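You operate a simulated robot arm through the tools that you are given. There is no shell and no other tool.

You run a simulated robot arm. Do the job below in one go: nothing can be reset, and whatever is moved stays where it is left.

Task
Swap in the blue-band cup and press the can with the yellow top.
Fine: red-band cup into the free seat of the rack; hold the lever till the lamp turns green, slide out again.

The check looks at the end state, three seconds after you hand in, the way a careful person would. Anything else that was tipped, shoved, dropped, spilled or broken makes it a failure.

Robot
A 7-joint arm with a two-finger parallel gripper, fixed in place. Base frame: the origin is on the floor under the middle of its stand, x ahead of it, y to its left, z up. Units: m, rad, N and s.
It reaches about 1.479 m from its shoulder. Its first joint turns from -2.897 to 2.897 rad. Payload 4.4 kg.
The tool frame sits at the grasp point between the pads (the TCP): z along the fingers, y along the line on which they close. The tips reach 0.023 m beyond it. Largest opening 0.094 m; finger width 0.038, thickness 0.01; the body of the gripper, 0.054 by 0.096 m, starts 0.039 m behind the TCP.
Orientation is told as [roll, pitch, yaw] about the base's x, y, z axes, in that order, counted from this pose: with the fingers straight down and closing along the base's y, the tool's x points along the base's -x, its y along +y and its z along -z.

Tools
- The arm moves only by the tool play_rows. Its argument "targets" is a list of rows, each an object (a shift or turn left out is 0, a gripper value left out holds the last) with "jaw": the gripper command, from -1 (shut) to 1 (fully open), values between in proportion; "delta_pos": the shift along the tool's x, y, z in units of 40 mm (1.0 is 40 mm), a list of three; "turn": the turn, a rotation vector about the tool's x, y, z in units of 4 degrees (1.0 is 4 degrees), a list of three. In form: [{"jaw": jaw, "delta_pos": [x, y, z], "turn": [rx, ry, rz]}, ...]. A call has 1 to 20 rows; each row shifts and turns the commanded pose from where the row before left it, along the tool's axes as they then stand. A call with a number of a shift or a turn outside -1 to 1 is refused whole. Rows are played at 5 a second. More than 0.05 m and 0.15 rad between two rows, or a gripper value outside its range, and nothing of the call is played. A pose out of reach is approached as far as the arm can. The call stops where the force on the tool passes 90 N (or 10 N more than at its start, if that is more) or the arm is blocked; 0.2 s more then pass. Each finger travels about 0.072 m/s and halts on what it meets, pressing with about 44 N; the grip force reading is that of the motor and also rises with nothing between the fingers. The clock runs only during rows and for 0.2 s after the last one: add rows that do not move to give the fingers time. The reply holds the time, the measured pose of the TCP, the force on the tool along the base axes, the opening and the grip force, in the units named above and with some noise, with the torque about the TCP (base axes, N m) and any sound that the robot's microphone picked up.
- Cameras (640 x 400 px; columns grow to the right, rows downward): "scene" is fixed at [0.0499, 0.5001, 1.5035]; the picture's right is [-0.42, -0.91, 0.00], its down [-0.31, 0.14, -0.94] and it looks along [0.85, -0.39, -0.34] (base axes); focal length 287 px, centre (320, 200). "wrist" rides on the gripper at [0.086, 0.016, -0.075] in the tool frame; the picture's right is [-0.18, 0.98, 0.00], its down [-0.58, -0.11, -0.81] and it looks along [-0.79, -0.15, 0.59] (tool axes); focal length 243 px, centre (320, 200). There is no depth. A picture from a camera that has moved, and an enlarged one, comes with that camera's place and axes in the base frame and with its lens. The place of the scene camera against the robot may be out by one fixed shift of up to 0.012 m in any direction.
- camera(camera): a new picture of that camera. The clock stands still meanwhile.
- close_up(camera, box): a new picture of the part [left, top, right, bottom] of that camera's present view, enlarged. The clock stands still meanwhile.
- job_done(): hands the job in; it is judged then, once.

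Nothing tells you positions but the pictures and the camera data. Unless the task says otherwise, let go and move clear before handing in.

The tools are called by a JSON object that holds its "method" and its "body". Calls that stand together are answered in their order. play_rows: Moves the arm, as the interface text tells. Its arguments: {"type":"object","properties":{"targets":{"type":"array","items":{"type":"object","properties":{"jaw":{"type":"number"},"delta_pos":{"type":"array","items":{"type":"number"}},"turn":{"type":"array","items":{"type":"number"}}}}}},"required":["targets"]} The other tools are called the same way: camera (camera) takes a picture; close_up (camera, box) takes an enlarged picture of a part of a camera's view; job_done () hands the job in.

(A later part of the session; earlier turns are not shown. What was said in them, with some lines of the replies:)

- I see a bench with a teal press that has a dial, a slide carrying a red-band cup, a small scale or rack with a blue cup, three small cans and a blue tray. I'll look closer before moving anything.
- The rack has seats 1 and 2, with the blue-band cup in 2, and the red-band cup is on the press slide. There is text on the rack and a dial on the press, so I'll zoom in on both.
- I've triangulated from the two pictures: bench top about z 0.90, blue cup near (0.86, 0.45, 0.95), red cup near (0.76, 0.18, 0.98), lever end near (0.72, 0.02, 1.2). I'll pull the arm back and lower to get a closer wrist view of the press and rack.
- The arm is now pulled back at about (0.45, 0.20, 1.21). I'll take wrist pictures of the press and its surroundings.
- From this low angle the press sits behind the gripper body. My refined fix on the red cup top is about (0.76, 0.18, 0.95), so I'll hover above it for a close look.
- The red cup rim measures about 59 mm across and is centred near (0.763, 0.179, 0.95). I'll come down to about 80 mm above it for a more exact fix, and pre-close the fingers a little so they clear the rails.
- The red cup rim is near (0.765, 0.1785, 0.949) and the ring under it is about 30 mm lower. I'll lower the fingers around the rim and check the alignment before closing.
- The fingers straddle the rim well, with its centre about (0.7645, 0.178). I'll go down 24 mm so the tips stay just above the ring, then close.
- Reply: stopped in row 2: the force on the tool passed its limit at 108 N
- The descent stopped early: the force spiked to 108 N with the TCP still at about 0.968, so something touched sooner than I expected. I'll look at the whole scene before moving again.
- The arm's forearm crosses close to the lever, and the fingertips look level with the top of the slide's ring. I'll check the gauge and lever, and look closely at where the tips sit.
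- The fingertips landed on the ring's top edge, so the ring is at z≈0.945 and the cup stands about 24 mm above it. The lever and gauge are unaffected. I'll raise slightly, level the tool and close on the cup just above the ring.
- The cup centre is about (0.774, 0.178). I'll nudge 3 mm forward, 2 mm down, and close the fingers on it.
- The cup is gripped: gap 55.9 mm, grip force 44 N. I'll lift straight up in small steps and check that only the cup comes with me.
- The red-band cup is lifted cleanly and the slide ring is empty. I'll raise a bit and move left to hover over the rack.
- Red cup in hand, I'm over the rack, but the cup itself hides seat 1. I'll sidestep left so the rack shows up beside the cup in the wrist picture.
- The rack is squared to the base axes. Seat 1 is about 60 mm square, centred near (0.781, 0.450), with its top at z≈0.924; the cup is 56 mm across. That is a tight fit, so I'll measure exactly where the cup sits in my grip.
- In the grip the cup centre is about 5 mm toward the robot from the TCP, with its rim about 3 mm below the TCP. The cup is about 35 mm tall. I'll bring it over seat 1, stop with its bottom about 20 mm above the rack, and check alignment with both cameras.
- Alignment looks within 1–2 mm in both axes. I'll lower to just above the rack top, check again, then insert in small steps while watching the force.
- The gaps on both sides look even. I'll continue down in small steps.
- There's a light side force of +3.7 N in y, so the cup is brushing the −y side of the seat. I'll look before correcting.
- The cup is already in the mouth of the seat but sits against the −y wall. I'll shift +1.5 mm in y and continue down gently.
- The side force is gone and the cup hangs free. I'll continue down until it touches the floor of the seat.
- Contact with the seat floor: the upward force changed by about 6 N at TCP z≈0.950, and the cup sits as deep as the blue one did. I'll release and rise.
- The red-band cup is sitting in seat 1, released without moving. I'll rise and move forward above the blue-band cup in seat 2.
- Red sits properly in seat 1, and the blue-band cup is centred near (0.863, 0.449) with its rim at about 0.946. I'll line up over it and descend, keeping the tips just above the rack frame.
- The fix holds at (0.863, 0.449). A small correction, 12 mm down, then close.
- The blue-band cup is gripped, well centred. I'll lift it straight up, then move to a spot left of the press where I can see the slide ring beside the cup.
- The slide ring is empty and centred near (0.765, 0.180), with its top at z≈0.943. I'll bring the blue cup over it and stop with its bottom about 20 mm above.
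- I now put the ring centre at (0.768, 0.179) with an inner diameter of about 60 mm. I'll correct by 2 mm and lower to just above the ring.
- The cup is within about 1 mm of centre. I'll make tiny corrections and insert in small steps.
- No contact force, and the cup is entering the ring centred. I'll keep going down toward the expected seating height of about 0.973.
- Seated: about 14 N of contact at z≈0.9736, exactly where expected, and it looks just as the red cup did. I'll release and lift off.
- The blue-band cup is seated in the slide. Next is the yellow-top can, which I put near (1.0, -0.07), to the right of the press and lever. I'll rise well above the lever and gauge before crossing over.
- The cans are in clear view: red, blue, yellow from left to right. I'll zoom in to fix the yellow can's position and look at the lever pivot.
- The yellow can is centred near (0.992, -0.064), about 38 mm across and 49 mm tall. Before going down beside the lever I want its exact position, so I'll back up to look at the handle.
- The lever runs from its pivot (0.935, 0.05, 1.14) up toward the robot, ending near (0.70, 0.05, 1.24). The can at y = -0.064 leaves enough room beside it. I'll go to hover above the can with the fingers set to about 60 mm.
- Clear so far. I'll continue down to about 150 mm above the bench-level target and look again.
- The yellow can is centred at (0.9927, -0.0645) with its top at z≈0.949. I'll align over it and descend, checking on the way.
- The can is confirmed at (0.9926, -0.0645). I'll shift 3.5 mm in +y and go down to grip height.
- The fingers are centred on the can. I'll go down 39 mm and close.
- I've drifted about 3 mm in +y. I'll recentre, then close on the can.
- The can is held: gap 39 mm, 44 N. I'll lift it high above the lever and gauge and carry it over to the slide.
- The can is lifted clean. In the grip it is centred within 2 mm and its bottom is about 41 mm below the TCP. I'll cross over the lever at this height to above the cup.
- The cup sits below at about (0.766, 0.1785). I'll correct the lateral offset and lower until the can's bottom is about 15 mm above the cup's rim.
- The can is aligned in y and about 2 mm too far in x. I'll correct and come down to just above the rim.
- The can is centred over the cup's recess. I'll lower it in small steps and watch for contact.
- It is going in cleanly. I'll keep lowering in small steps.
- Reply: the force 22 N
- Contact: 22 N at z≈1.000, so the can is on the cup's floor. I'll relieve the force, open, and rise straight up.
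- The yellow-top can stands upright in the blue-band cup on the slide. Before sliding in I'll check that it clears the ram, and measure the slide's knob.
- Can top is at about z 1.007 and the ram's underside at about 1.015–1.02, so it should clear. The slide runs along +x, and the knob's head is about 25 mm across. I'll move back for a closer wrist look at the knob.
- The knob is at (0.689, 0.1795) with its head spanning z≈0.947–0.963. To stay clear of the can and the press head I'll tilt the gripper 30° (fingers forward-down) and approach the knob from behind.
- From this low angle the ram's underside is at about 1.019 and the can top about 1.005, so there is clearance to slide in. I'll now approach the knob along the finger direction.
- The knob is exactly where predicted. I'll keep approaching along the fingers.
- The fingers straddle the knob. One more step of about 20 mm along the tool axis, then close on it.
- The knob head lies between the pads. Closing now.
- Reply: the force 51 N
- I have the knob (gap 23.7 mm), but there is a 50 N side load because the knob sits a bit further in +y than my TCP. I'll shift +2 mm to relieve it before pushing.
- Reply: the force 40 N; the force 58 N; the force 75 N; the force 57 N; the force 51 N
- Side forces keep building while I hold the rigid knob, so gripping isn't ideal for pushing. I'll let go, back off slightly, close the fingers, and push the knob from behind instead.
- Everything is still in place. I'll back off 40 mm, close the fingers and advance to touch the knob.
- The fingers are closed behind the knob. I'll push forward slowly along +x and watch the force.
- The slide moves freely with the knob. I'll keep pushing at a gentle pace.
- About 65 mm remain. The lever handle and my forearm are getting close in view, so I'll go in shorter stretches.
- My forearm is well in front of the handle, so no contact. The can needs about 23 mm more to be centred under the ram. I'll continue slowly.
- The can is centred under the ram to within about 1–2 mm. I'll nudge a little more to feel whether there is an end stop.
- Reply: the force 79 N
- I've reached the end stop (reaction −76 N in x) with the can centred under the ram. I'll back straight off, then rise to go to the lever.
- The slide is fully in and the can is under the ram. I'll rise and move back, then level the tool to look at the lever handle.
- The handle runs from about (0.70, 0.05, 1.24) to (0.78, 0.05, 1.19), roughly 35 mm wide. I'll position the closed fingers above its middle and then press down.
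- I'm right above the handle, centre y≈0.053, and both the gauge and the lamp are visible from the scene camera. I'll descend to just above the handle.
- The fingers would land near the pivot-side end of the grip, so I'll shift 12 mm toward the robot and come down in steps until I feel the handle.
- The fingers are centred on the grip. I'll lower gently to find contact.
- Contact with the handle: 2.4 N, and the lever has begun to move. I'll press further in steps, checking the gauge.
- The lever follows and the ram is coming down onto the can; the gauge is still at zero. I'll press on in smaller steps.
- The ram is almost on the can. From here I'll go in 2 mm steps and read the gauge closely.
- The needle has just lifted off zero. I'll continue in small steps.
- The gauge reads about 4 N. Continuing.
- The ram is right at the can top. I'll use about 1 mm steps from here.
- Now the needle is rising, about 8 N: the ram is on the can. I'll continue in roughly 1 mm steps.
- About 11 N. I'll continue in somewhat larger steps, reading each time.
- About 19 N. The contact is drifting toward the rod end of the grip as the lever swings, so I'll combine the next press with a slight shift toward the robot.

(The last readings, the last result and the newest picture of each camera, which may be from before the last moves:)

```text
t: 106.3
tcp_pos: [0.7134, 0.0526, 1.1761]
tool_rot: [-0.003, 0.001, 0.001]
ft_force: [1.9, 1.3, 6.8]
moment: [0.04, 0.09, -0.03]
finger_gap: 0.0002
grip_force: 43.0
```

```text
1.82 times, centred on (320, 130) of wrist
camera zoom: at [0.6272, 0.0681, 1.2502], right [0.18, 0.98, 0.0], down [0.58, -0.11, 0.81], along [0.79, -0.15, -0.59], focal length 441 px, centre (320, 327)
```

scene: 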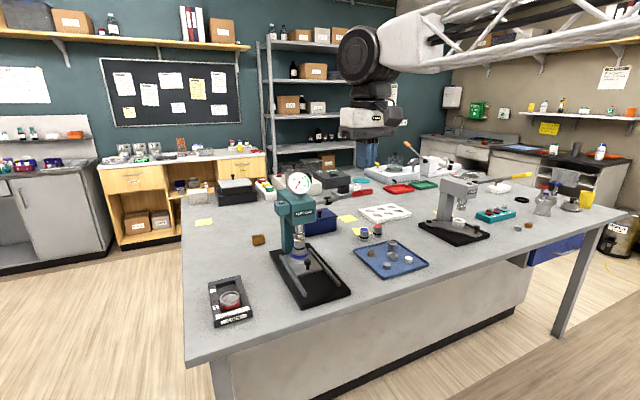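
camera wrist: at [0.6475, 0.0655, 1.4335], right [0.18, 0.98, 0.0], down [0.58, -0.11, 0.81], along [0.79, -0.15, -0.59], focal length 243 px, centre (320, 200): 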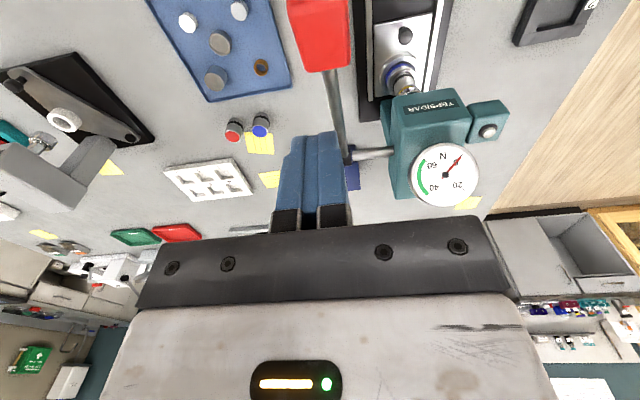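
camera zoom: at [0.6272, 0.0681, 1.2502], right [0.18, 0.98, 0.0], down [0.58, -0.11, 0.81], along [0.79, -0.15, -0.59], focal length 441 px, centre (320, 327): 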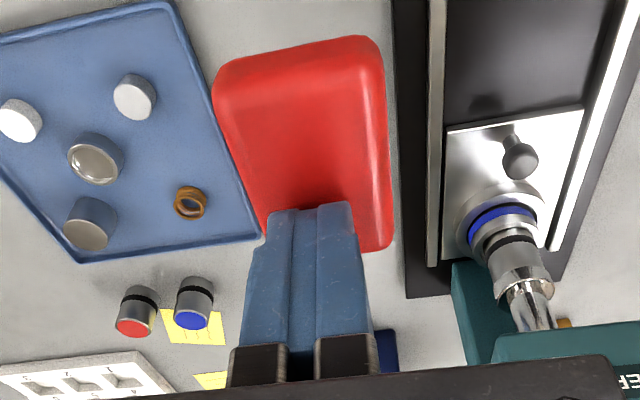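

About 24 N, with the contact now well on the grip. Continuing.

{"method": "play_rows", "body": {"targets": [{"delta_pos": [0.03, 0, 0.06]}, {"delta_pos": [0.03, 0, 0.06]}, {"delta_pos": [0.02, 0, 0.05]}, {"delta_pos": [0, 0, 0]}]}}

{"method": "close_up", "body": {"camera": "scene", "box": [270, 150, 390, 250]}}

```text
t: 107.3
tcp_pos: [0.7094, 0.0538, 1.1687]
tool_rot: [-0.003, 0.002, 0.002]
ft_force: [2.1, -1.2, 6.9]
moment: [-0.03, 0.12, -0.01]
finger_gap: 0.0
grip_force: 42.8
```

```text
4.00 times, centred on (330, 200) of scene
camera zoom: at [0.0499, 0.5001, 1.5035], right [-0.42, -0.91, 0.0], down [-0.31, 0.14, -0.94], along [0.85, -0.39, -0.34], focal length 1148 px, centre (280, 200)
```

zoom: 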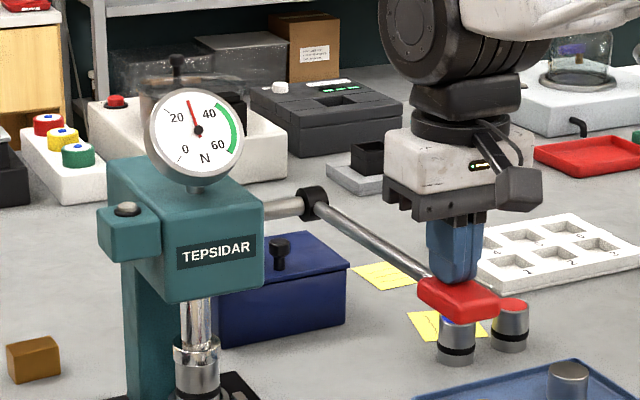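

About 30 N. Continuing toward the green zone.

{"method": "play_rows", "body": {"targets": [{"delta_pos": [0.02, 0, 0.06]}, {"delta_pos": [0.02, 0, 0.06]}, {"delta_pos": [0.02, 0, 0.06]}, {"delta_pos": [0, 0, 0.04]}, {"delta_pos": [0, 0, 0]}]}}

{"method": "close_up", "body": {"camera": "scene", "box": [270, 150, 390, 250]}}

```text
t: 108.5
tcp_pos: [0.7066, 0.0529, 1.1592]
tool_rot: [-0.002, 0.001, 0.001]
ft_force: [1.5, 3.6, 10.4]
moment: [0.09, -0.24, 0.11]
finger_gap: 0.0002
grip_force: 42.0
```

```text
4.00 times, centred on (330, 200) of scene
camera zoom: at [0.0499, 0.5001, 1.5035], right [-0.42, -0.91, 0.0], down [-0.31, 0.14, -0.94], along [0.85, -0.39, -0.34], focal length 1148 px, centre (280, 200)
```

zoom: 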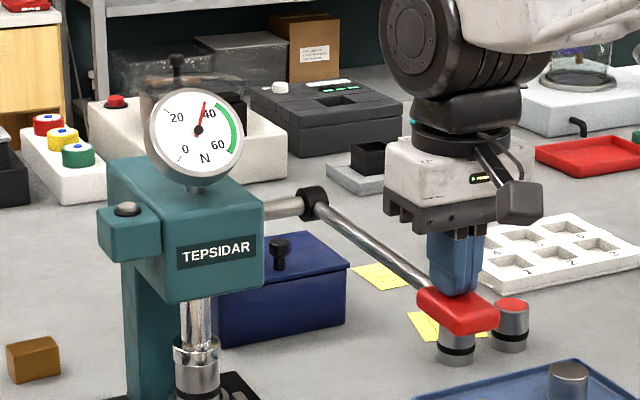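

About 37 N. A bit more to get into the middle of the green zone.

{"method": "play_rows", "body": {"targets": [{"delta_pos": [0.02, 0, 0.06]}, {"delta_pos": [0.02, 0, 0.06]}, {"delta_pos": [0.02, 0, 0.06]}, {"delta_pos": [0, 0, 0.05]}, {"delta_pos": [0, 0, 0]}]}}

{"method": "close_up", "body": {"camera": "scene", "box": [270, 150, 390, 250]}}

{"method": "close_up", "body": {"camera": "scene", "box": [275, 165, 325, 215]}}

```text
t: 109.7
tcp_pos: [0.7055, 0.053, 1.1509]
tool_rot: [-0.001, 0.002, 0.0]
ft_force: [2.6, -0.2, 12.3]
moment: [-0.01, -0.3, -0.01]
finger_gap: 0.0
grip_force: 42.6
```

```text
4.00 times, centred on (330, 200) of scene
camera zoom: at [0.0499, 0.5001, 1.5035], right [-0.42, -0.91, 0.0], down [-0.31, 0.14, -0.94], along [0.85, -0.39, -0.34], focal length 1148 px, centre (280, 200)
```

zoom: 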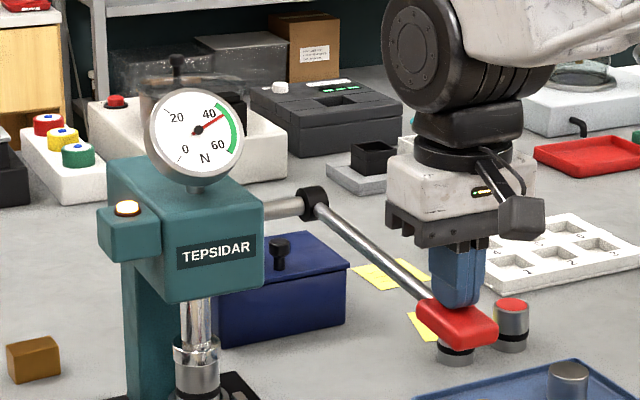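

```text
8.00 times, centred on (300, 190) of scene
camera zoom: at [0.0499, 0.5001, 1.5035], right [-0.42, -0.91, 0.0], down [-0.31, 0.14, -0.94], along [0.85, -0.39, -0.34], focal length 2296 px, centre (480, 280)
```

zoom: 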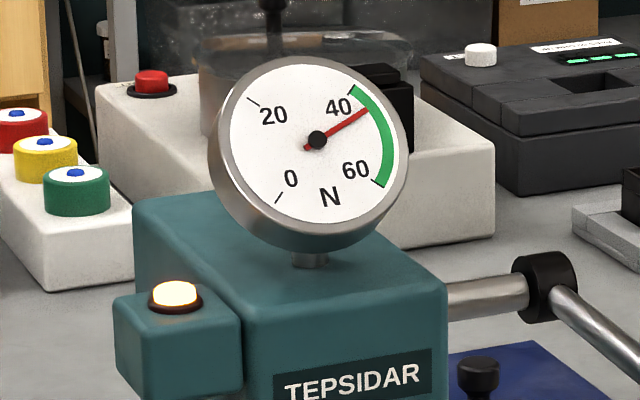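

The lamp has gone amber and the needle is in the green zone at about 45 N. I'll add a touch more and hold there, watching the lamp.

{"method": "play_rows", "body": {"targets": [{"delta_pos": [0, 0, 0.06]}, {"delta_pos": [0, 0, 0]}, {"delta_pos": [0, 0, 0]}, {"delta_pos": [0, 0, 0]}, {"delta_pos": [0, 0, 0]}]}}

{"method": "close_up", "body": {"camera": "scene", "box": [275, 165, 325, 215]}}

```text
t: 110.9
tcp_pos: [0.7043, 0.0524, 1.1475]
tool_rot: [-0.002, 0.002, 0.0]
ft_force: [-3.5, 1.4, 12.1]
moment: [0.06, -0.1, 0.07]
finger_gap: 0.0001
grip_force: 42.4
```

```text
8.00 times, centred on (300, 190) of scene
camera zoom: at [0.0499, 0.5001, 1.5035], right [-0.42, -0.91, 0.0], down [-0.31, 0.14, -0.94], along [0.85, -0.39, -0.34], focal length 2296 px, centre (480, 280)
```

zoom: 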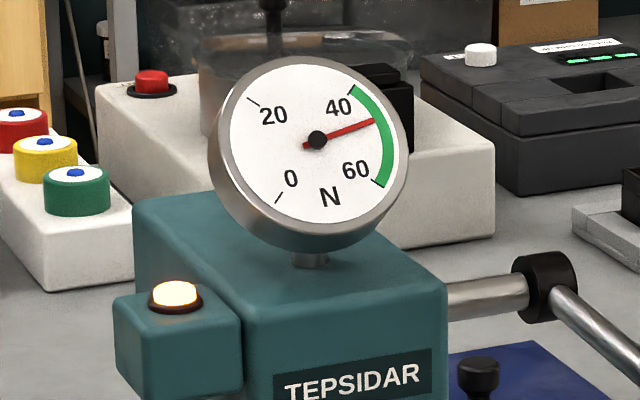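

Needle at about 48 N and the lamp is amber. I'll keep holding without moving.

{"method": "play_rows", "body": {"targets": [{"delta_pos": [0, 0, 0]}, {"delta_pos": [0, 0, 0]}, {"delta_pos": [0, 0, 0]}, {"delta_pos": [0, 0, 0]}, {"delta_pos": [0, 0, 0]}, {"delta_pos": [0, 0, 0]}, {"delta_pos": [0, 0, 0]}, {"delta_pos": [0, 0, 0]}]}}

{"method": "close_up", "body": {"camera": "scene", "box": [275, 165, 325, 215]}}

```text
t: 112.7
tcp_pos: [0.7043, 0.0525, 1.1484]
tool_rot: [-0.002, 0.001, 0.0]
ft_force: [-4.5, -0.2, 11.8]
moment: [0.03, -0.14, 0.01]
finger_gap: 0.0
grip_force: 42.4
```

```text
8.00 times, centred on (300, 190) of scene
camera zoom: at [0.0499, 0.5001, 1.5035], right [-0.42, -0.91, 0.0], down [-0.31, 0.14, -0.94], along [0.85, -0.39, -0.34], focal length 2296 px, centre (480, 280)
```

zoom: 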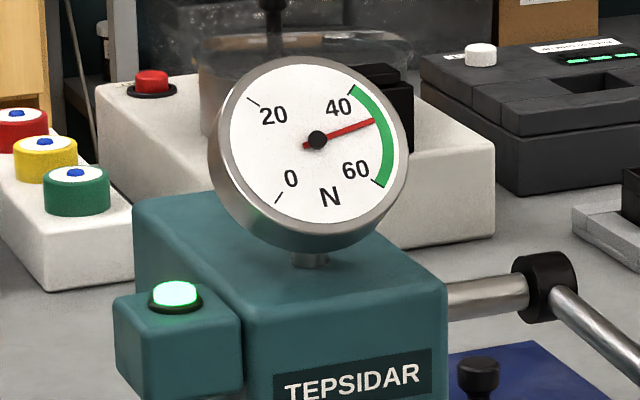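

The lamp is green. I'll ease the lever back up gradually and then rise clear.

{"method": "play_rows", "body": {"targets": [{"delta_pos": [0, 0, -0.25]}, {"delta_pos": [0, 0, -0.35]}, {"delta_pos": [0, 0, -0.4]}, {"delta_pos": [0, 0, -0.4]}, {"delta_pos": [0, 0, -0.4]}, {"delta_pos": [0, 0, -0.4]}, {"delta_pos": [0, 0, -0.4]}, {"delta_pos": [0, 0, -0.4]}, {"delta_pos": [0, 0, -0.4]}, {"delta_pos": [0, 0, -0.8]}, {"delta_pos": [0, 0, -0.8]}, {"delta_pos": [0, 0, 0]}]}}

{"method": "camera", "body": {"camera": "scene"}}

{"method": "close_up", "body": {"camera": "scene", "box": [270, 150, 390, 270]}}

```text
t: 115.3
tcp_pos: [0.7059, 0.052, 1.348]
tool_rot: [-0.001, 0.001, 0.0]
ft_force: [0.3, -0.4, 0.6]
moment: [-0.07, 0.0, -0.01]
finger_gap: 0.0
grip_force: 42.3
```

```text
taken
```

scene: 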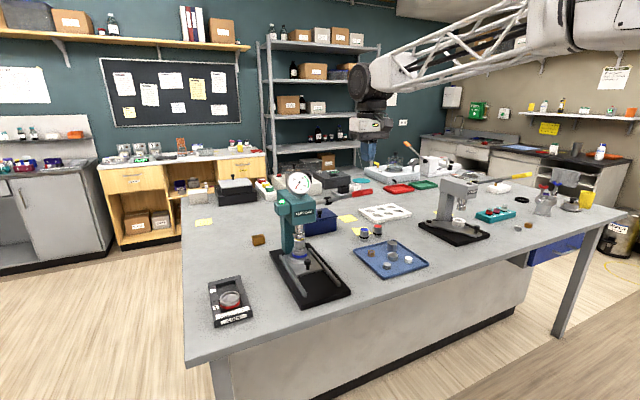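

```text
3.33 times, centred on (330, 210) of scene
camera zoom: at [0.0499, 0.5001, 1.5035], right [-0.42, -0.91, 0.0], down [-0.31, 0.14, -0.94], along [0.85, -0.39, -0.34], focal length 957 px, centre (287, 167)
```

zoom: 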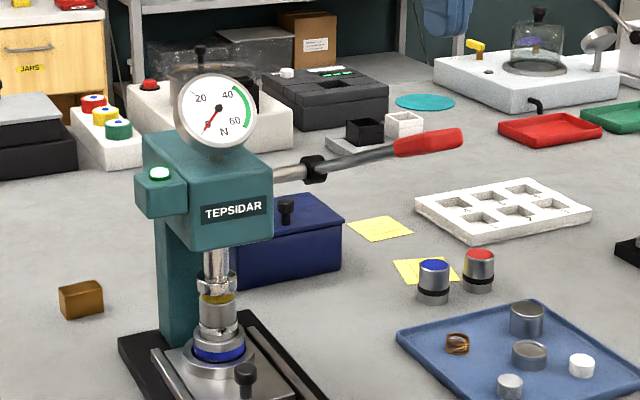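

The lever is back up, the ram has retracted and the lamp stays green. Next is sliding out. I'll go back around, tilt the gripper and approach the knob at its inner position.

{"method": "play_rows", "body": {"targets": [{"jaw": 0.08, "delta_pos": [0.73, 0.64, 0]}, {"delta_pos": [0.73, 0.64, 0]}, {"delta_pos": [0.73, 0.64, 0]}, {"delta_pos": [0.73, 0.64, 0]}, {"delta_pos": [0.73, 0.64, 0]}, {"turn": [0, -0.9375, 0]}, {"turn": [0, -0.9375, 0]}, {"turn": [0, -0.9375, 0]}, {"turn": [0, -0.9375, 0]}, {"turn": [0, -0.9375, 0]}, {"turn": [0, -0.9375, 0]}, {"turn": [0, -0.9375, 0]}, {"turn": [0, -0.9375, 0]}, {"delta_pos": [0, 0, 0]}]}}

{"method": "camera", "body": {"camera": "wrist"}}

```text
t: 118.3
tcp_pos: [0.5602, 0.1811, 1.3485]
tool_rot: [-0.001, -0.523, 0.001]
ft_force: [-0.2, 0.8, -0.1]
moment: [0.01, -0.01, 0.03]
finger_gap: 0.0507
grip_force: 0.0
```

```text
taken
camera wrist: at [0.448, 0.1959, 1.3701], right [0.16, 0.98, 0.09], down [0.1, -0.11, 0.99], along [0.98, -0.15, -0.12], focal length 243 px, centre (320, 200)
```

wrist: 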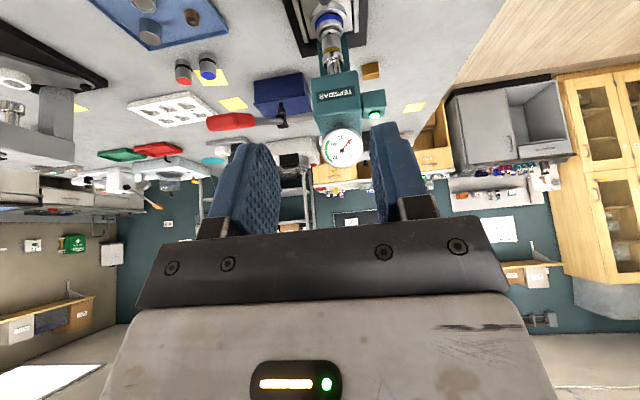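

{"method": "play_rows", "body": {"targets": [{"delta_pos": [0.392, 0, 0.879]}, {"delta_pos": [0.392, 0, 0.879]}, {"delta_pos": [0.392, 0, 0.879]}, {"delta_pos": [0.392, 0, 0.879]}, {"delta_pos": [0.392, 0, 0.879]}, {"delta_pos": [0.392, 0, 0.879]}, {"delta_pos": [0.392, 0, 0.879]}, {"delta_pos": [0.392, 0, 0.879]}, {"delta_pos": [0.392, 0, 0.8]}, {"delta_pos": [0, 0, 0]}]}}

{"method": "camera", "body": {"camera": "wrist"}}

{"method": "close_up", "body": {"camera": "wrist", "box": [240, 80, 420, 220]}}

```text
t: 120.5
tcp_pos: [0.592, 0.1793, 1.0058]
tool_rot: [-0.002, -0.524, 0.0]
ft_force: [-0.4, 0.6, 0.0]
moment: [-0.01, -0.04, -0.01]
finger_gap: 0.0509
grip_force: 0.1
```

```text
taken
camera wrist: at [0.4808, 0.1947, 1.0265], right [0.16, 0.98, 0.09], down [0.1, -0.11, 0.99], along [0.98, -0.15, -0.12], focal length 243 px, centre (320, 200)
```

wrist: 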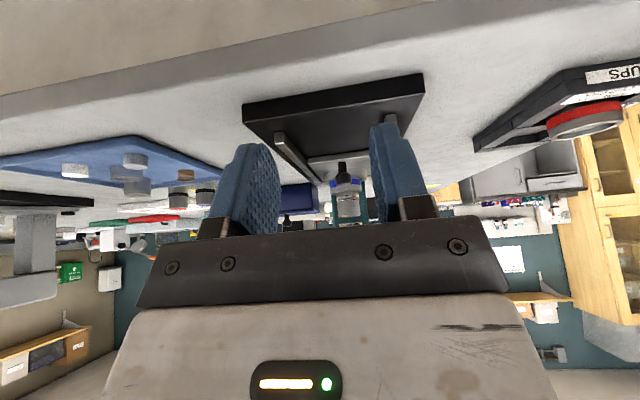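

```text
2.86 times, centred on (330, 150) of wrist
camera zoom: at [0.4808, 0.1947, 1.0265], right [0.16, 0.98, 0.09], down [0.1, -0.11, 0.99], along [0.98, -0.15, -0.12], focal length 693 px, centre (291, 343)
```

zoom: 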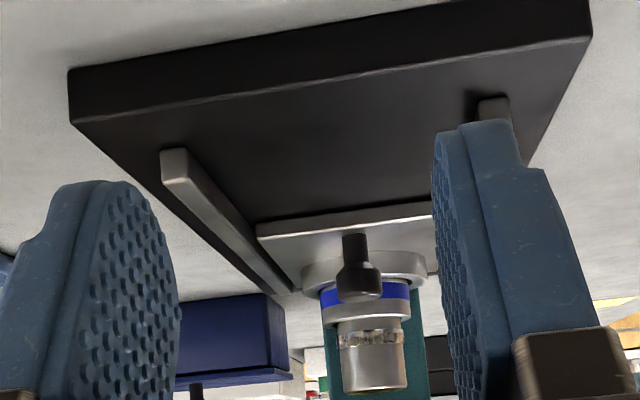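

The knob is at about x 0.845. I'll come down to knob height behind it and advance with the fingers open around it.

{"method": "play_rows", "body": {"targets": [{"delta_pos": [-0.06, 0.01, 0.645]}, {"delta_pos": [-0.06, 0, 0.645]}, {"delta_pos": [-0.77, 0, 0.445]}, {"delta_pos": [-0.77, 0, 0.445]}, {"delta_pos": [-0.77, 0, 0.445]}, {"delta_pos": [-0.77, 0, 0.445]}, {"delta_pos": [0, 0, 0]}]}}

{"method": "close_up", "body": {"camera": "wrist", "box": [220, 60, 420, 240]}}

{"method": "close_up", "body": {"camera": "scene", "box": [260, 190, 350, 290]}}

```text
t: 122.1
tcp_pos: [0.7668, 0.1825, 0.9649]
tool_rot: [-0.002, -0.522, 0.002]
ft_force: [-0.1, -0.3, -0.1]
moment: [0.03, 0.01, -0.01]
finger_gap: 0.0507
grip_force: 0.1
```

```text
2.22 times, centred on (320, 150) of wrist
camera zoom: at [0.655, 0.1979, 0.9861], right [0.16, 0.98, 0.09], down [0.1, -0.11, 0.99], along [0.98, -0.15, -0.12], focal length 539 px, centre (320, 311)
```

zoom: 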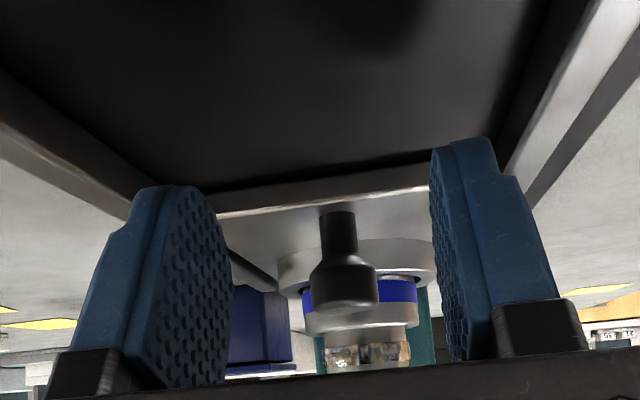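

```text
4.00 times, centred on (305, 240) of scene
camera zoom: at [0.0499, 0.5001, 1.5035], right [-0.42, -0.91, 0.0], down [-0.31, 0.14, -0.94], along [0.85, -0.39, -0.34], focal length 1148 px, centre (380, 40)
```

zoom: 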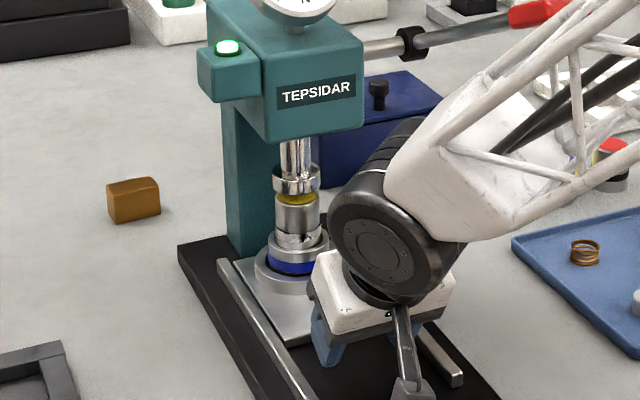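

I can see the knob between the fingers about 70 mm ahead, and the can has been pressed. I'll advance 50 mm and recheck.

{"method": "play_rows", "body": {"targets": [{"delta_pos": [-0.54, -0.05, 0.3125]}, {"delta_pos": [-0.54, 0, 0.3125]}, {"delta_pos": [0, 0, 0]}]}}

{"method": "close_up", "body": {"camera": "wrist", "box": [220, 60, 420, 240]}}

{"method": "close_up", "body": {"camera": "scene", "box": [260, 170, 370, 290]}}

```text
t: 122.9
tcp_pos: [0.817, 0.1787, 0.9655]
tool_rot: [-0.002, -0.522, -0.001]
ft_force: [0.1, -1.0, -0.6]
moment: [0.01, 0.01, -0.01]
finger_gap: 0.0505
grip_force: 0.1
```

```text
2.22 times, centred on (320, 150) of wrist
camera zoom: at [0.7046, 0.1943, 0.9859], right [0.16, 0.98, 0.09], down [0.1, -0.11, 0.99], along [0.98, -0.15, -0.12], focal length 539 px, centre (320, 311)
```

zoom: 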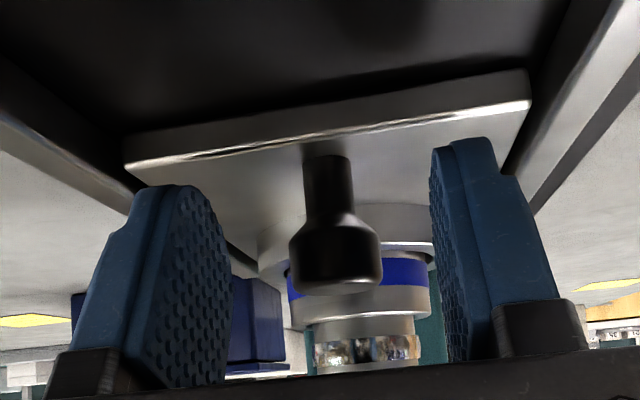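

```text
3.33 times, centred on (315, 230) of scene
camera zoom: at [0.0499, 0.5001, 1.5035], right [-0.42, -0.91, 0.0], down [-0.31, 0.14, -0.94], along [0.85, -0.39, -0.34], focal length 957 px, centre (337, 100)
```

zoom: 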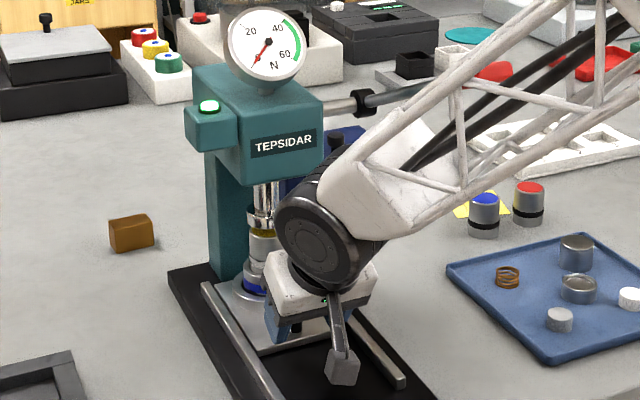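

{"method": "play_rows", "body": {"targets": [{"delta_pos": [-0.2, 0.025, 0.1155]}, {"delta_pos": [-0.2, 0, 0.1155]}, {"delta_pos": [0, 0, 0]}]}}

{"method": "close_up", "body": {"camera": "wrist", "box": [220, 60, 420, 240]}}

```text
t: 123.7
tcp_pos: [0.8336, 0.18, 0.9645]
tool_rot: [-0.003, -0.524, -0.001]
ft_force: [-0.5, -0.1, -0.3]
moment: [0.02, 0.0, 0.02]
finger_gap: 0.0506
grip_force: 0.1
```

```text
2.22 times, centred on (320, 150) of wrist
camera zoom: at [0.7227, 0.1948, 0.9857], right [0.16, 0.98, 0.09], down [0.1, -0.11, 0.99], along [0.98, -0.15, -0.12], focal length 539 px, centre (320, 311)
```

zoom: 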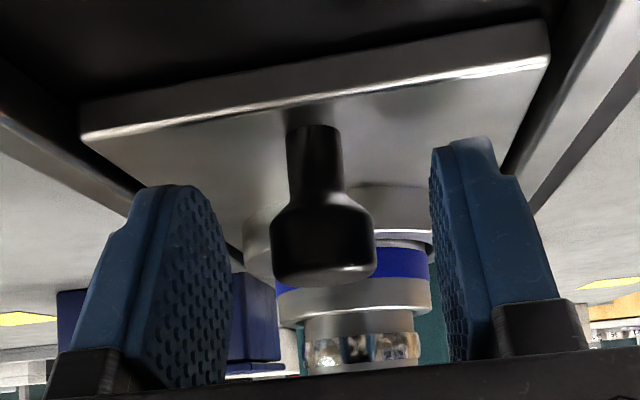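

Knob is lined up. I'll make a small y correction, close, and pull straight out along −x right away so that side loads don't have time to build.

{"method": "play_rows", "body": {"targets": [{"delta_pos": [0, 0.03, 0]}, {"jaw": -1}, {"delta_pos": [0, 0, 0]}, {"delta_pos": [0.15, 0, -0.087]}, {"delta_pos": [0.3, 0, -0.173]}, {"delta_pos": [0.433, 0, -0.25]}, {"delta_pos": [0.433, 0, -0.25]}, {"delta_pos": [0.433, 0, -0.25]}, {"delta_pos": [0.433, 0, -0.25]}, {"delta_pos": [0.3, 0, -0.173]}, {"delta_pos": [0.15, 0, -0.087]}, {"delta_pos": [0, 0, 0]}]}}

{"method": "close_up", "body": {"camera": "scene", "box": [260, 190, 370, 310]}}

{"method": "close_up", "body": {"camera": "wrist", "box": [220, 60, 420, 240]}}

```text
t: 125.5
tcp_pos: [0.7639, 0.1807, 0.9649]
tool_rot: [-0.003, -0.521, 0.0]
ft_force: [-1.0, -26.0, 1.4]
moment: [0.27, -0.63, -0.07]
finger_gap: 0.024
grip_force: 45.0
stopped in row 8: the force on the tool passed its limit at 91 N (the readings are from after the stop); the commanded pose is now the measured one
```

```text
3.33 times, centred on (315, 250) of scene
camera zoom: at [0.0499, 0.5001, 1.5035], right [-0.42, -0.91, 0.0], down [-0.31, 0.14, -0.94], along [0.85, -0.39, -0.34], focal length 957 px, centre (337, 33)
```

zoom: 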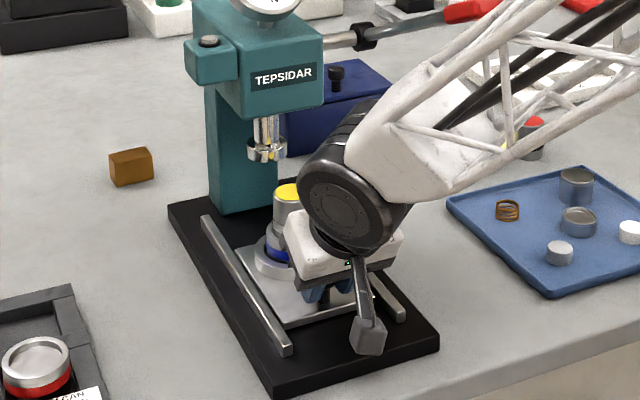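

```text
2.22 times, centred on (320, 150) of wrist
camera zoom: at [0.6525, 0.1952, 0.9855], right [0.16, 0.98, 0.09], down [0.1, -0.11, 0.99], along [0.98, -0.15, -0.12], focal length 539 px, centre (320, 311)
```

zoom: 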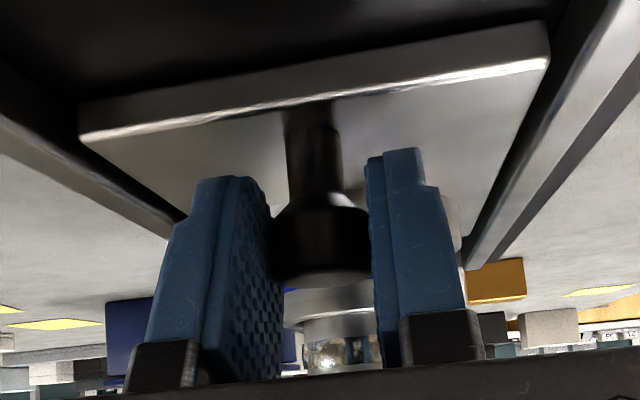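

The slide came out about 70 mm with the can upright, then the side load tripped the limit. I'll open to relieve it, recentre and pull the rest.

{"method": "play_rows", "body": {"targets": [{"jaw": 0.08}, {"delta_pos": [0, 0, 0]}, {"delta_pos": [0, 0, 0]}]}}

{"method": "close_up", "body": {"camera": "wrist", "box": [220, 60, 420, 240]}}

{"method": "close_up", "body": {"camera": "scene", "box": [275, 215, 335, 275]}}

```text
t: 126.3
tcp_pos: [0.7648, 0.1806, 0.9653]
tool_rot: [-0.004, -0.521, 0.001]
ft_force: [-0.1, -0.3, 0.2]
moment: [0.0, 0.0, 0.02]
finger_gap: 0.0507
grip_force: 0.2
```

```text
2.22 times, centred on (320, 150) of wrist
camera zoom: at [0.6523, 0.196, 0.9854], right [0.16, 0.98, 0.09], down [0.1, -0.11, 0.99], along [0.98, -0.15, -0.12], focal length 539 px, centre (320, 311)
```

zoom: 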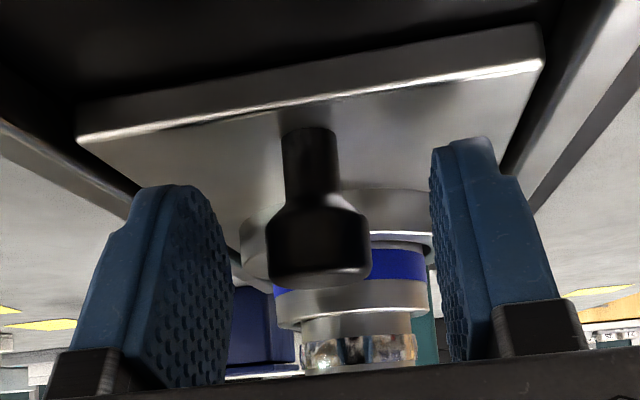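

```text
6.67 times, centred on (305, 245) of scene
camera zoom: at [0.0499, 0.5001, 1.5035], right [-0.42, -0.91, 0.0], down [-0.31, 0.14, -0.94], along [0.85, -0.39, -0.34], focal length 1914 px, centre (420, -100)
```

zoom: 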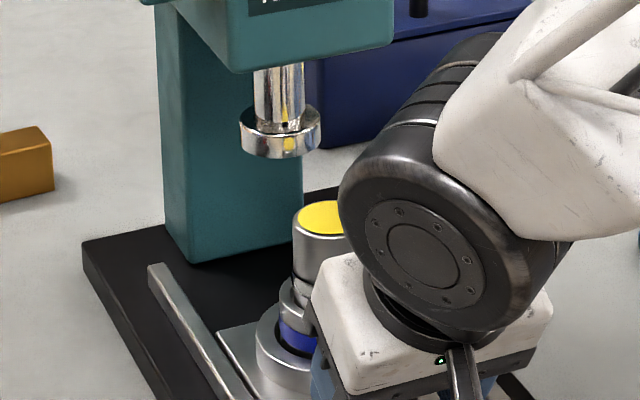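

The knob is now centred between the pads. I'll close and pull the remaining distance promptly.

{"method": "play_rows", "body": {"targets": [{"jaw": -1}, {"delta_pos": [0.1, 0, -0.058]}, {"delta_pos": [0.3, 0, -0.173]}, {"delta_pos": [0.54, 0, -0.3125]}, {"delta_pos": [0.54, 0, -0.3125]}, {"delta_pos": [0.2, 0, -0.115]}, {"delta_pos": [0, 0, 0]}]}}

{"method": "close_up", "body": {"camera": "scene", "box": [260, 200, 370, 310]}}

{"method": "close_up", "body": {"camera": "wrist", "box": [220, 60, 420, 240]}}

```text
t: 127.9
tcp_pos: [0.6856, 0.1798, 0.9638]
tool_rot: [-0.004, -0.522, -0.001]
ft_force: [0.8, -22.4, 6.0]
moment: [0.03, 0.32, -0.02]
finger_gap: 0.024
grip_force: 44.6
```

```text
3.64 times, centred on (315, 255) of scene
camera zoom: at [0.0499, 0.5001, 1.5035], right [-0.42, -0.91, 0.0], down [-0.31, 0.14, -0.94], along [0.85, -0.39, -0.34], focal length 1044 px, centre (338, 0)
```

zoom: 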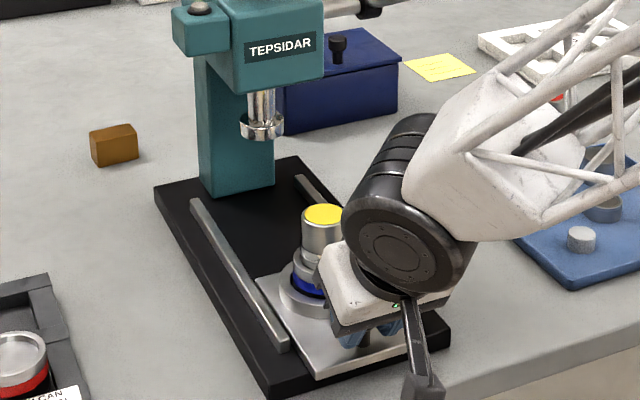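

```text
2.22 times, centred on (320, 150) of wrist
camera zoom: at [0.5738, 0.1951, 0.9854], right [0.16, 0.98, 0.09], down [0.1, -0.11, 0.99], along [0.98, -0.15, -0.12], focal length 539 px, centre (320, 311)
```

zoom: 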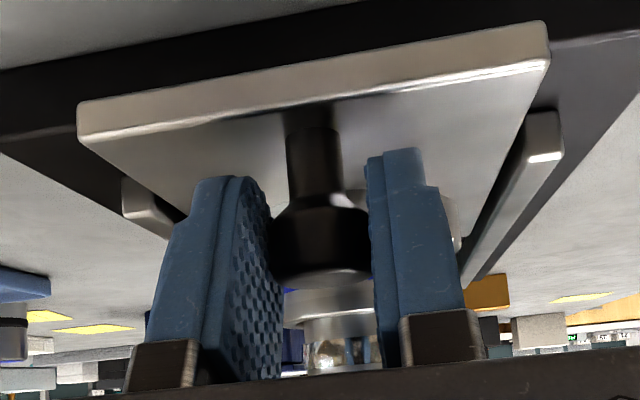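

The slide is out to about where it was. I'll pull a few more millimetres to make sure it is against its outer stop.

{"method": "play_rows", "body": {"targets": [{"delta_pos": [0.05, -0.015, -0.029]}, {"delta_pos": [0.05, 0, -0.029]}, {"delta_pos": [0, 0, 0]}]}}

```text
t: 128.7
tcp_pos: [0.6793, 0.18, 0.9635]
tool_rot: [-0.003, -0.52, -0.001]
ft_force: [-1.7, -14.0, -6.9]
moment: [0.33, -0.79, -0.04]
finger_gap: 0.0237
grip_force: 44.7
```

{"method": "play_rows", "body": {"targets": [{"delta_pos": [0.05, 0, -0.029]}, {"delta_pos": [0.04, 0, -0.023]}, {"delta_pos": [0, 0, 0]}]}}

{"method": "close_up", "body": {"camera": "scene", "box": [275, 235, 355, 315]}}

```text
t: 129.5
tcp_pos: [0.6771, 0.1797, 0.9643]
tool_rot: [-0.003, -0.522, 0.002]
ft_force: [-1.3, -27.0, -9.0]
moment: [0.19, 1.27, -0.3]
finger_gap: 0.0236
grip_force: 45.5
```

```text
5.00 times, centred on (315, 275) of scene
camera zoom: at [0.0499, 0.5001, 1.5035], right [-0.42, -0.91, 0.0], down [-0.31, 0.14, -0.94], along [0.85, -0.39, -0.34], focal length 1435 px, centre (345, -175)
```

zoom: 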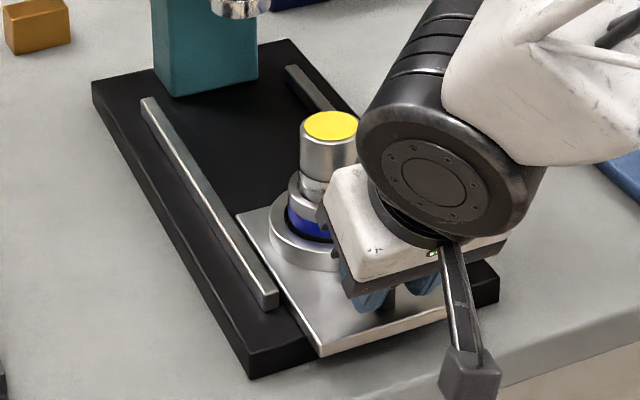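

{"method": "close_up", "body": {"camera": "scene", "box": [265, 220, 355, 310]}}

```text
4.44 times, centred on (310, 265) of scene
camera zoom: at [0.0499, 0.5001, 1.5035], right [-0.42, -0.91, 0.0], down [-0.31, 0.14, -0.94], along [0.85, -0.39, -0.34], focal length 1276 px, centre (364, -89)
```

zoom: 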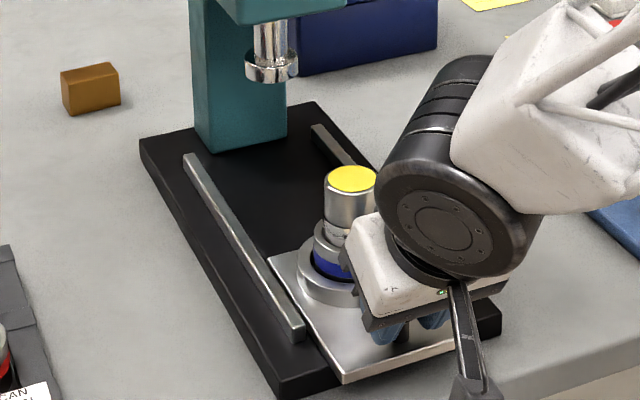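

Compared with the opening picture, the slide is still 3–4 mm short of its starting position. I'll pull gently to the stop.

{"method": "play_rows", "body": {"targets": [{"delta_pos": [0.05, -0.01, -0.029]}, {"delta_pos": [0.04, 0, -0.023]}, {"delta_pos": [0, 0, 0]}]}}

{"method": "close_up", "body": {"camera": "scene", "box": [265, 220, 355, 310]}}

```text
t: 130.3
tcp_pos: [0.6744, 0.1793, 0.9654]
tool_rot: [-0.002, -0.521, -0.001]
ft_force: [20.2, -16.8, -21.2]
moment: [0.25, 0.06, -0.09]
finger_gap: 0.0237
grip_force: 44.7
```

```text
4.44 times, centred on (310, 265) of scene
camera zoom: at [0.0499, 0.5001, 1.5035], right [-0.42, -0.91, 0.0], down [-0.31, 0.14, -0.94], along [0.85, -0.39, -0.34], focal length 1276 px, centre (364, -89)
```

zoom: 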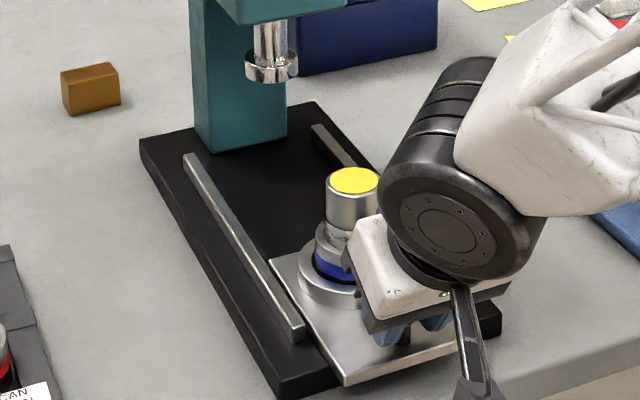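

The plate is at its outer stop (+20 N) and matches the opening picture. I'll release the knob and back away along the finger direction.

{"method": "play_rows", "body": {"targets": [{"delta_pos": [-0.02, 0, 0.012]}, {"jaw": 0.1}, {"delta_pos": [0, 0, 0]}, {"delta_pos": [0, 0, 0]}, {"delta_pos": [0, 0, -0.5]}, {"delta_pos": [0, 0, -0.9]}, {"delta_pos": [0, 0, -0.9]}, {"delta_pos": [0, 0, -0.9]}, {"delta_pos": [-0.2585, 0, -0.9475]}, {"delta_pos": [-0.2585, 0, -0.9475]}, {"delta_pos": [-0.2585, 0, -0.9475]}, {"delta_pos": [0, 0, 0]}]}}

{"method": "camera", "body": {"camera": "scene"}}

{"method": "close_up", "body": {"camera": "scene", "box": [265, 220, 355, 310]}}

{"method": "close_up", "body": {"camera": "scene", "box": [190, 160, 350, 330]}}

```text
t: 132.9
tcp_pos: [0.5776, 0.1826, 1.1902]
tool_rot: [-0.003, -0.522, 0.0]
ft_force: [0.4, 0.9, 0.5]
moment: [-0.01, -0.01, 0.02]
finger_gap: 0.0518
grip_force: 0.0
```

```text
taken
```

scene: 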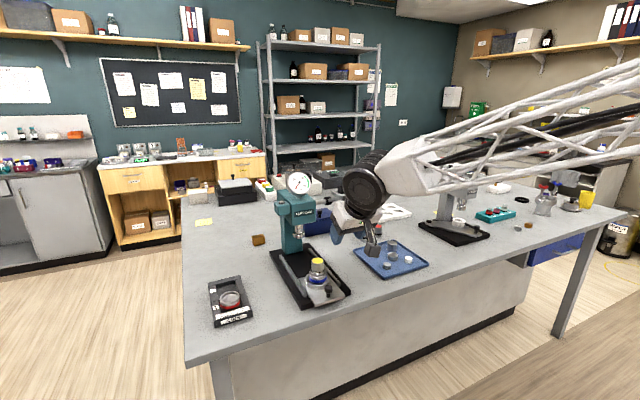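

```text
4.44 times, centred on (310, 265) of scene
camera zoom: at [0.0499, 0.5001, 1.5035], right [-0.42, -0.91, 0.0], down [-0.31, 0.14, -0.94], along [0.85, -0.39, -0.34], focal length 1276 px, centre (364, -89)
```

zoom: 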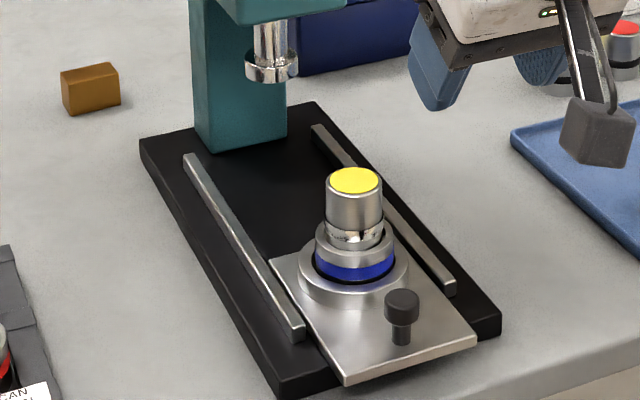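

```text
2.35 times, centred on (270, 245) of scene
camera zoom: at [0.0499, 0.5001, 1.5035], right [-0.42, -0.91, 0.0], down [-0.31, 0.14, -0.94], along [0.85, -0.39, -0.34], focal length 675 px, centre (438, 94)
```

zoom: 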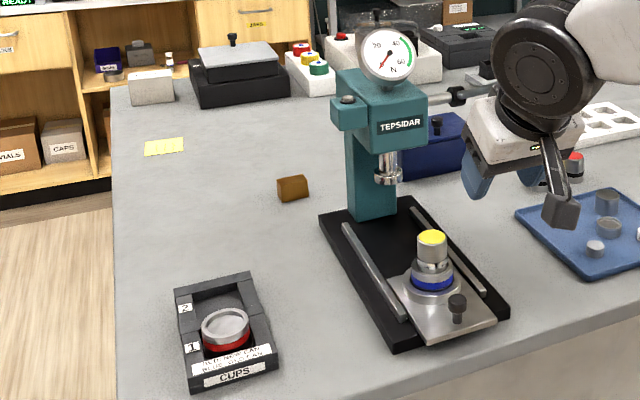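

Everything matches: slide out, the pressed yellow-top can upright in the blue-band cup, and the red-band cup in seat 1 of the rack. I'll raise the arm well clear and do a final check of the bench.

{"method": "play_rows", "body": {"targets": [{"delta_pos": [-0.2585, 0, -0.9475]}, {"delta_pos": [-0.2585, 0, -0.9475]}, {"delta_pos": [-0.2585, 0, -0.9475]}, {"delta_pos": [-0.2585, 0, -0.9475]}, {"delta_pos": [0, 0, 0]}, {"delta_pos": [0, 0, 0]}]}}

{"method": "camera", "body": {"camera": "scene"}}

{"method": "close_up", "body": {"camera": "scene", "box": [320, 180, 450, 290]}}

{"method": "close_up", "body": {"camera": "scene", "box": [295, 245, 345, 305]}}

{"method": "close_up", "body": {"camera": "scene", "box": [200, 270, 264, 330]}}

```text
t: 134.3
tcp_pos: [0.5428, 0.1845, 1.3418]
tool_rot: [-0.003, -0.522, 0.0]
ft_force: [0.0, -0.3, -0.2]
moment: [-0.02, -0.02, 0.0]
finger_gap: 0.0516
grip_force: 0.0
```

```text
taken
```

scene: 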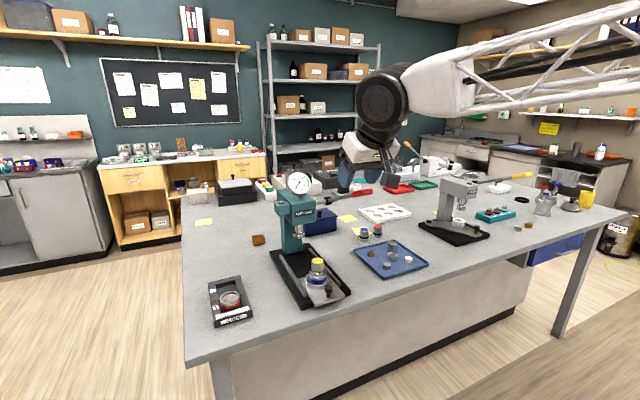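

```text
3.64 times, centred on (385, 235) of scene
camera zoom: at [0.0499, 0.5001, 1.5035], right [-0.42, -0.91, 0.0], down [-0.31, 0.14, -0.94], along [0.85, -0.39, -0.34], focal length 1044 px, centre (84, 73)
```

zoom: 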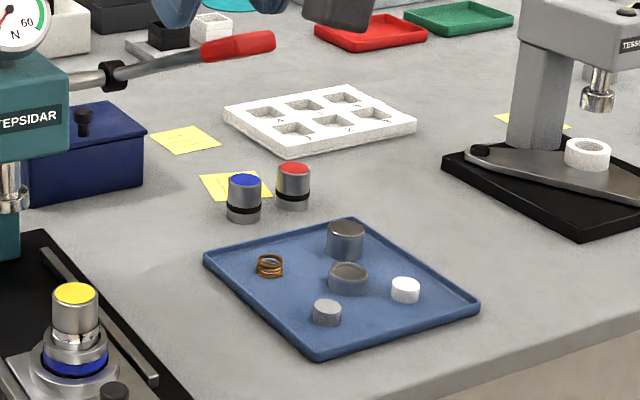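

```text
6.67 times, centred on (320, 275) of scene
camera zoom: at [0.0499, 0.5001, 1.5035], right [-0.42, -0.91, 0.0], down [-0.31, 0.14, -0.94], along [0.85, -0.39, -0.34], focal length 1914 px, centre (320, -300)
```

zoom: 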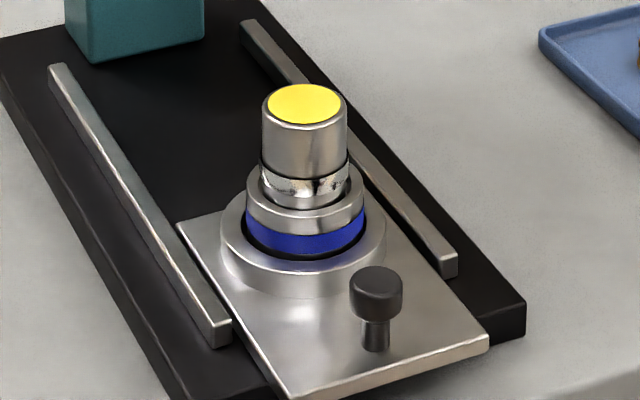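

```text
6.67 times, centred on (232, 300) of scene
camera zoom: at [0.0499, 0.5001, 1.5035], right [-0.42, -0.91, 0.0], down [-0.31, 0.14, -0.94], along [0.85, -0.39, -0.34], focal length 1914 px, centre (907, -467)
```

zoom: 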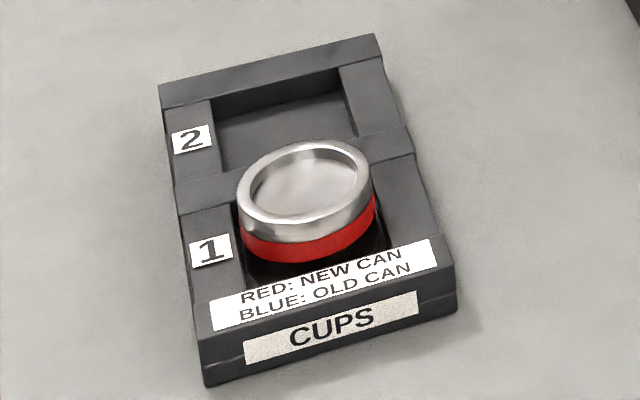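

The final check shows the red-band cup upright in seat 1. The blue-band cup sits in the slide with the pressed yellow-top can, the slide is fully out and the lever is up. Nothing else on the bench has moved and the arm is clear, so I'm handing in.

{"method": "job_done", "body": {}}

```text
The job is handed in.
```

The job is done and handed in; no verdict came back with the hand-in.

- **Red-band cup:** it is upright in seat 1, the free seat of the rack.
- **Blue-band cup:** it is in the slide's ring, with the yellow-top can standing in it.
- **Press:** I held the lever at about 48 N, inside the gauge's green zone, until the lamp went from amber to green. The can's black band now shows as a shiny pressed ring. The lamp went dark again once the slide started moving out.
- **Slide:** it is back out against its outer stop, and the lever is up.

Two force-limit stops happened along the way:
- **Red cup pick-up:** my fingertips came down on the slide's ring and pushed the empty slide in about 4 mm. It is back at its stop now.
- **Slide pull-out:** side load on the knob tripped the limit partway, so I re-gripped and pulled the rest.

In the last pictures the other cans, the tray and the rest of the bench were where they started. The arm is clear.
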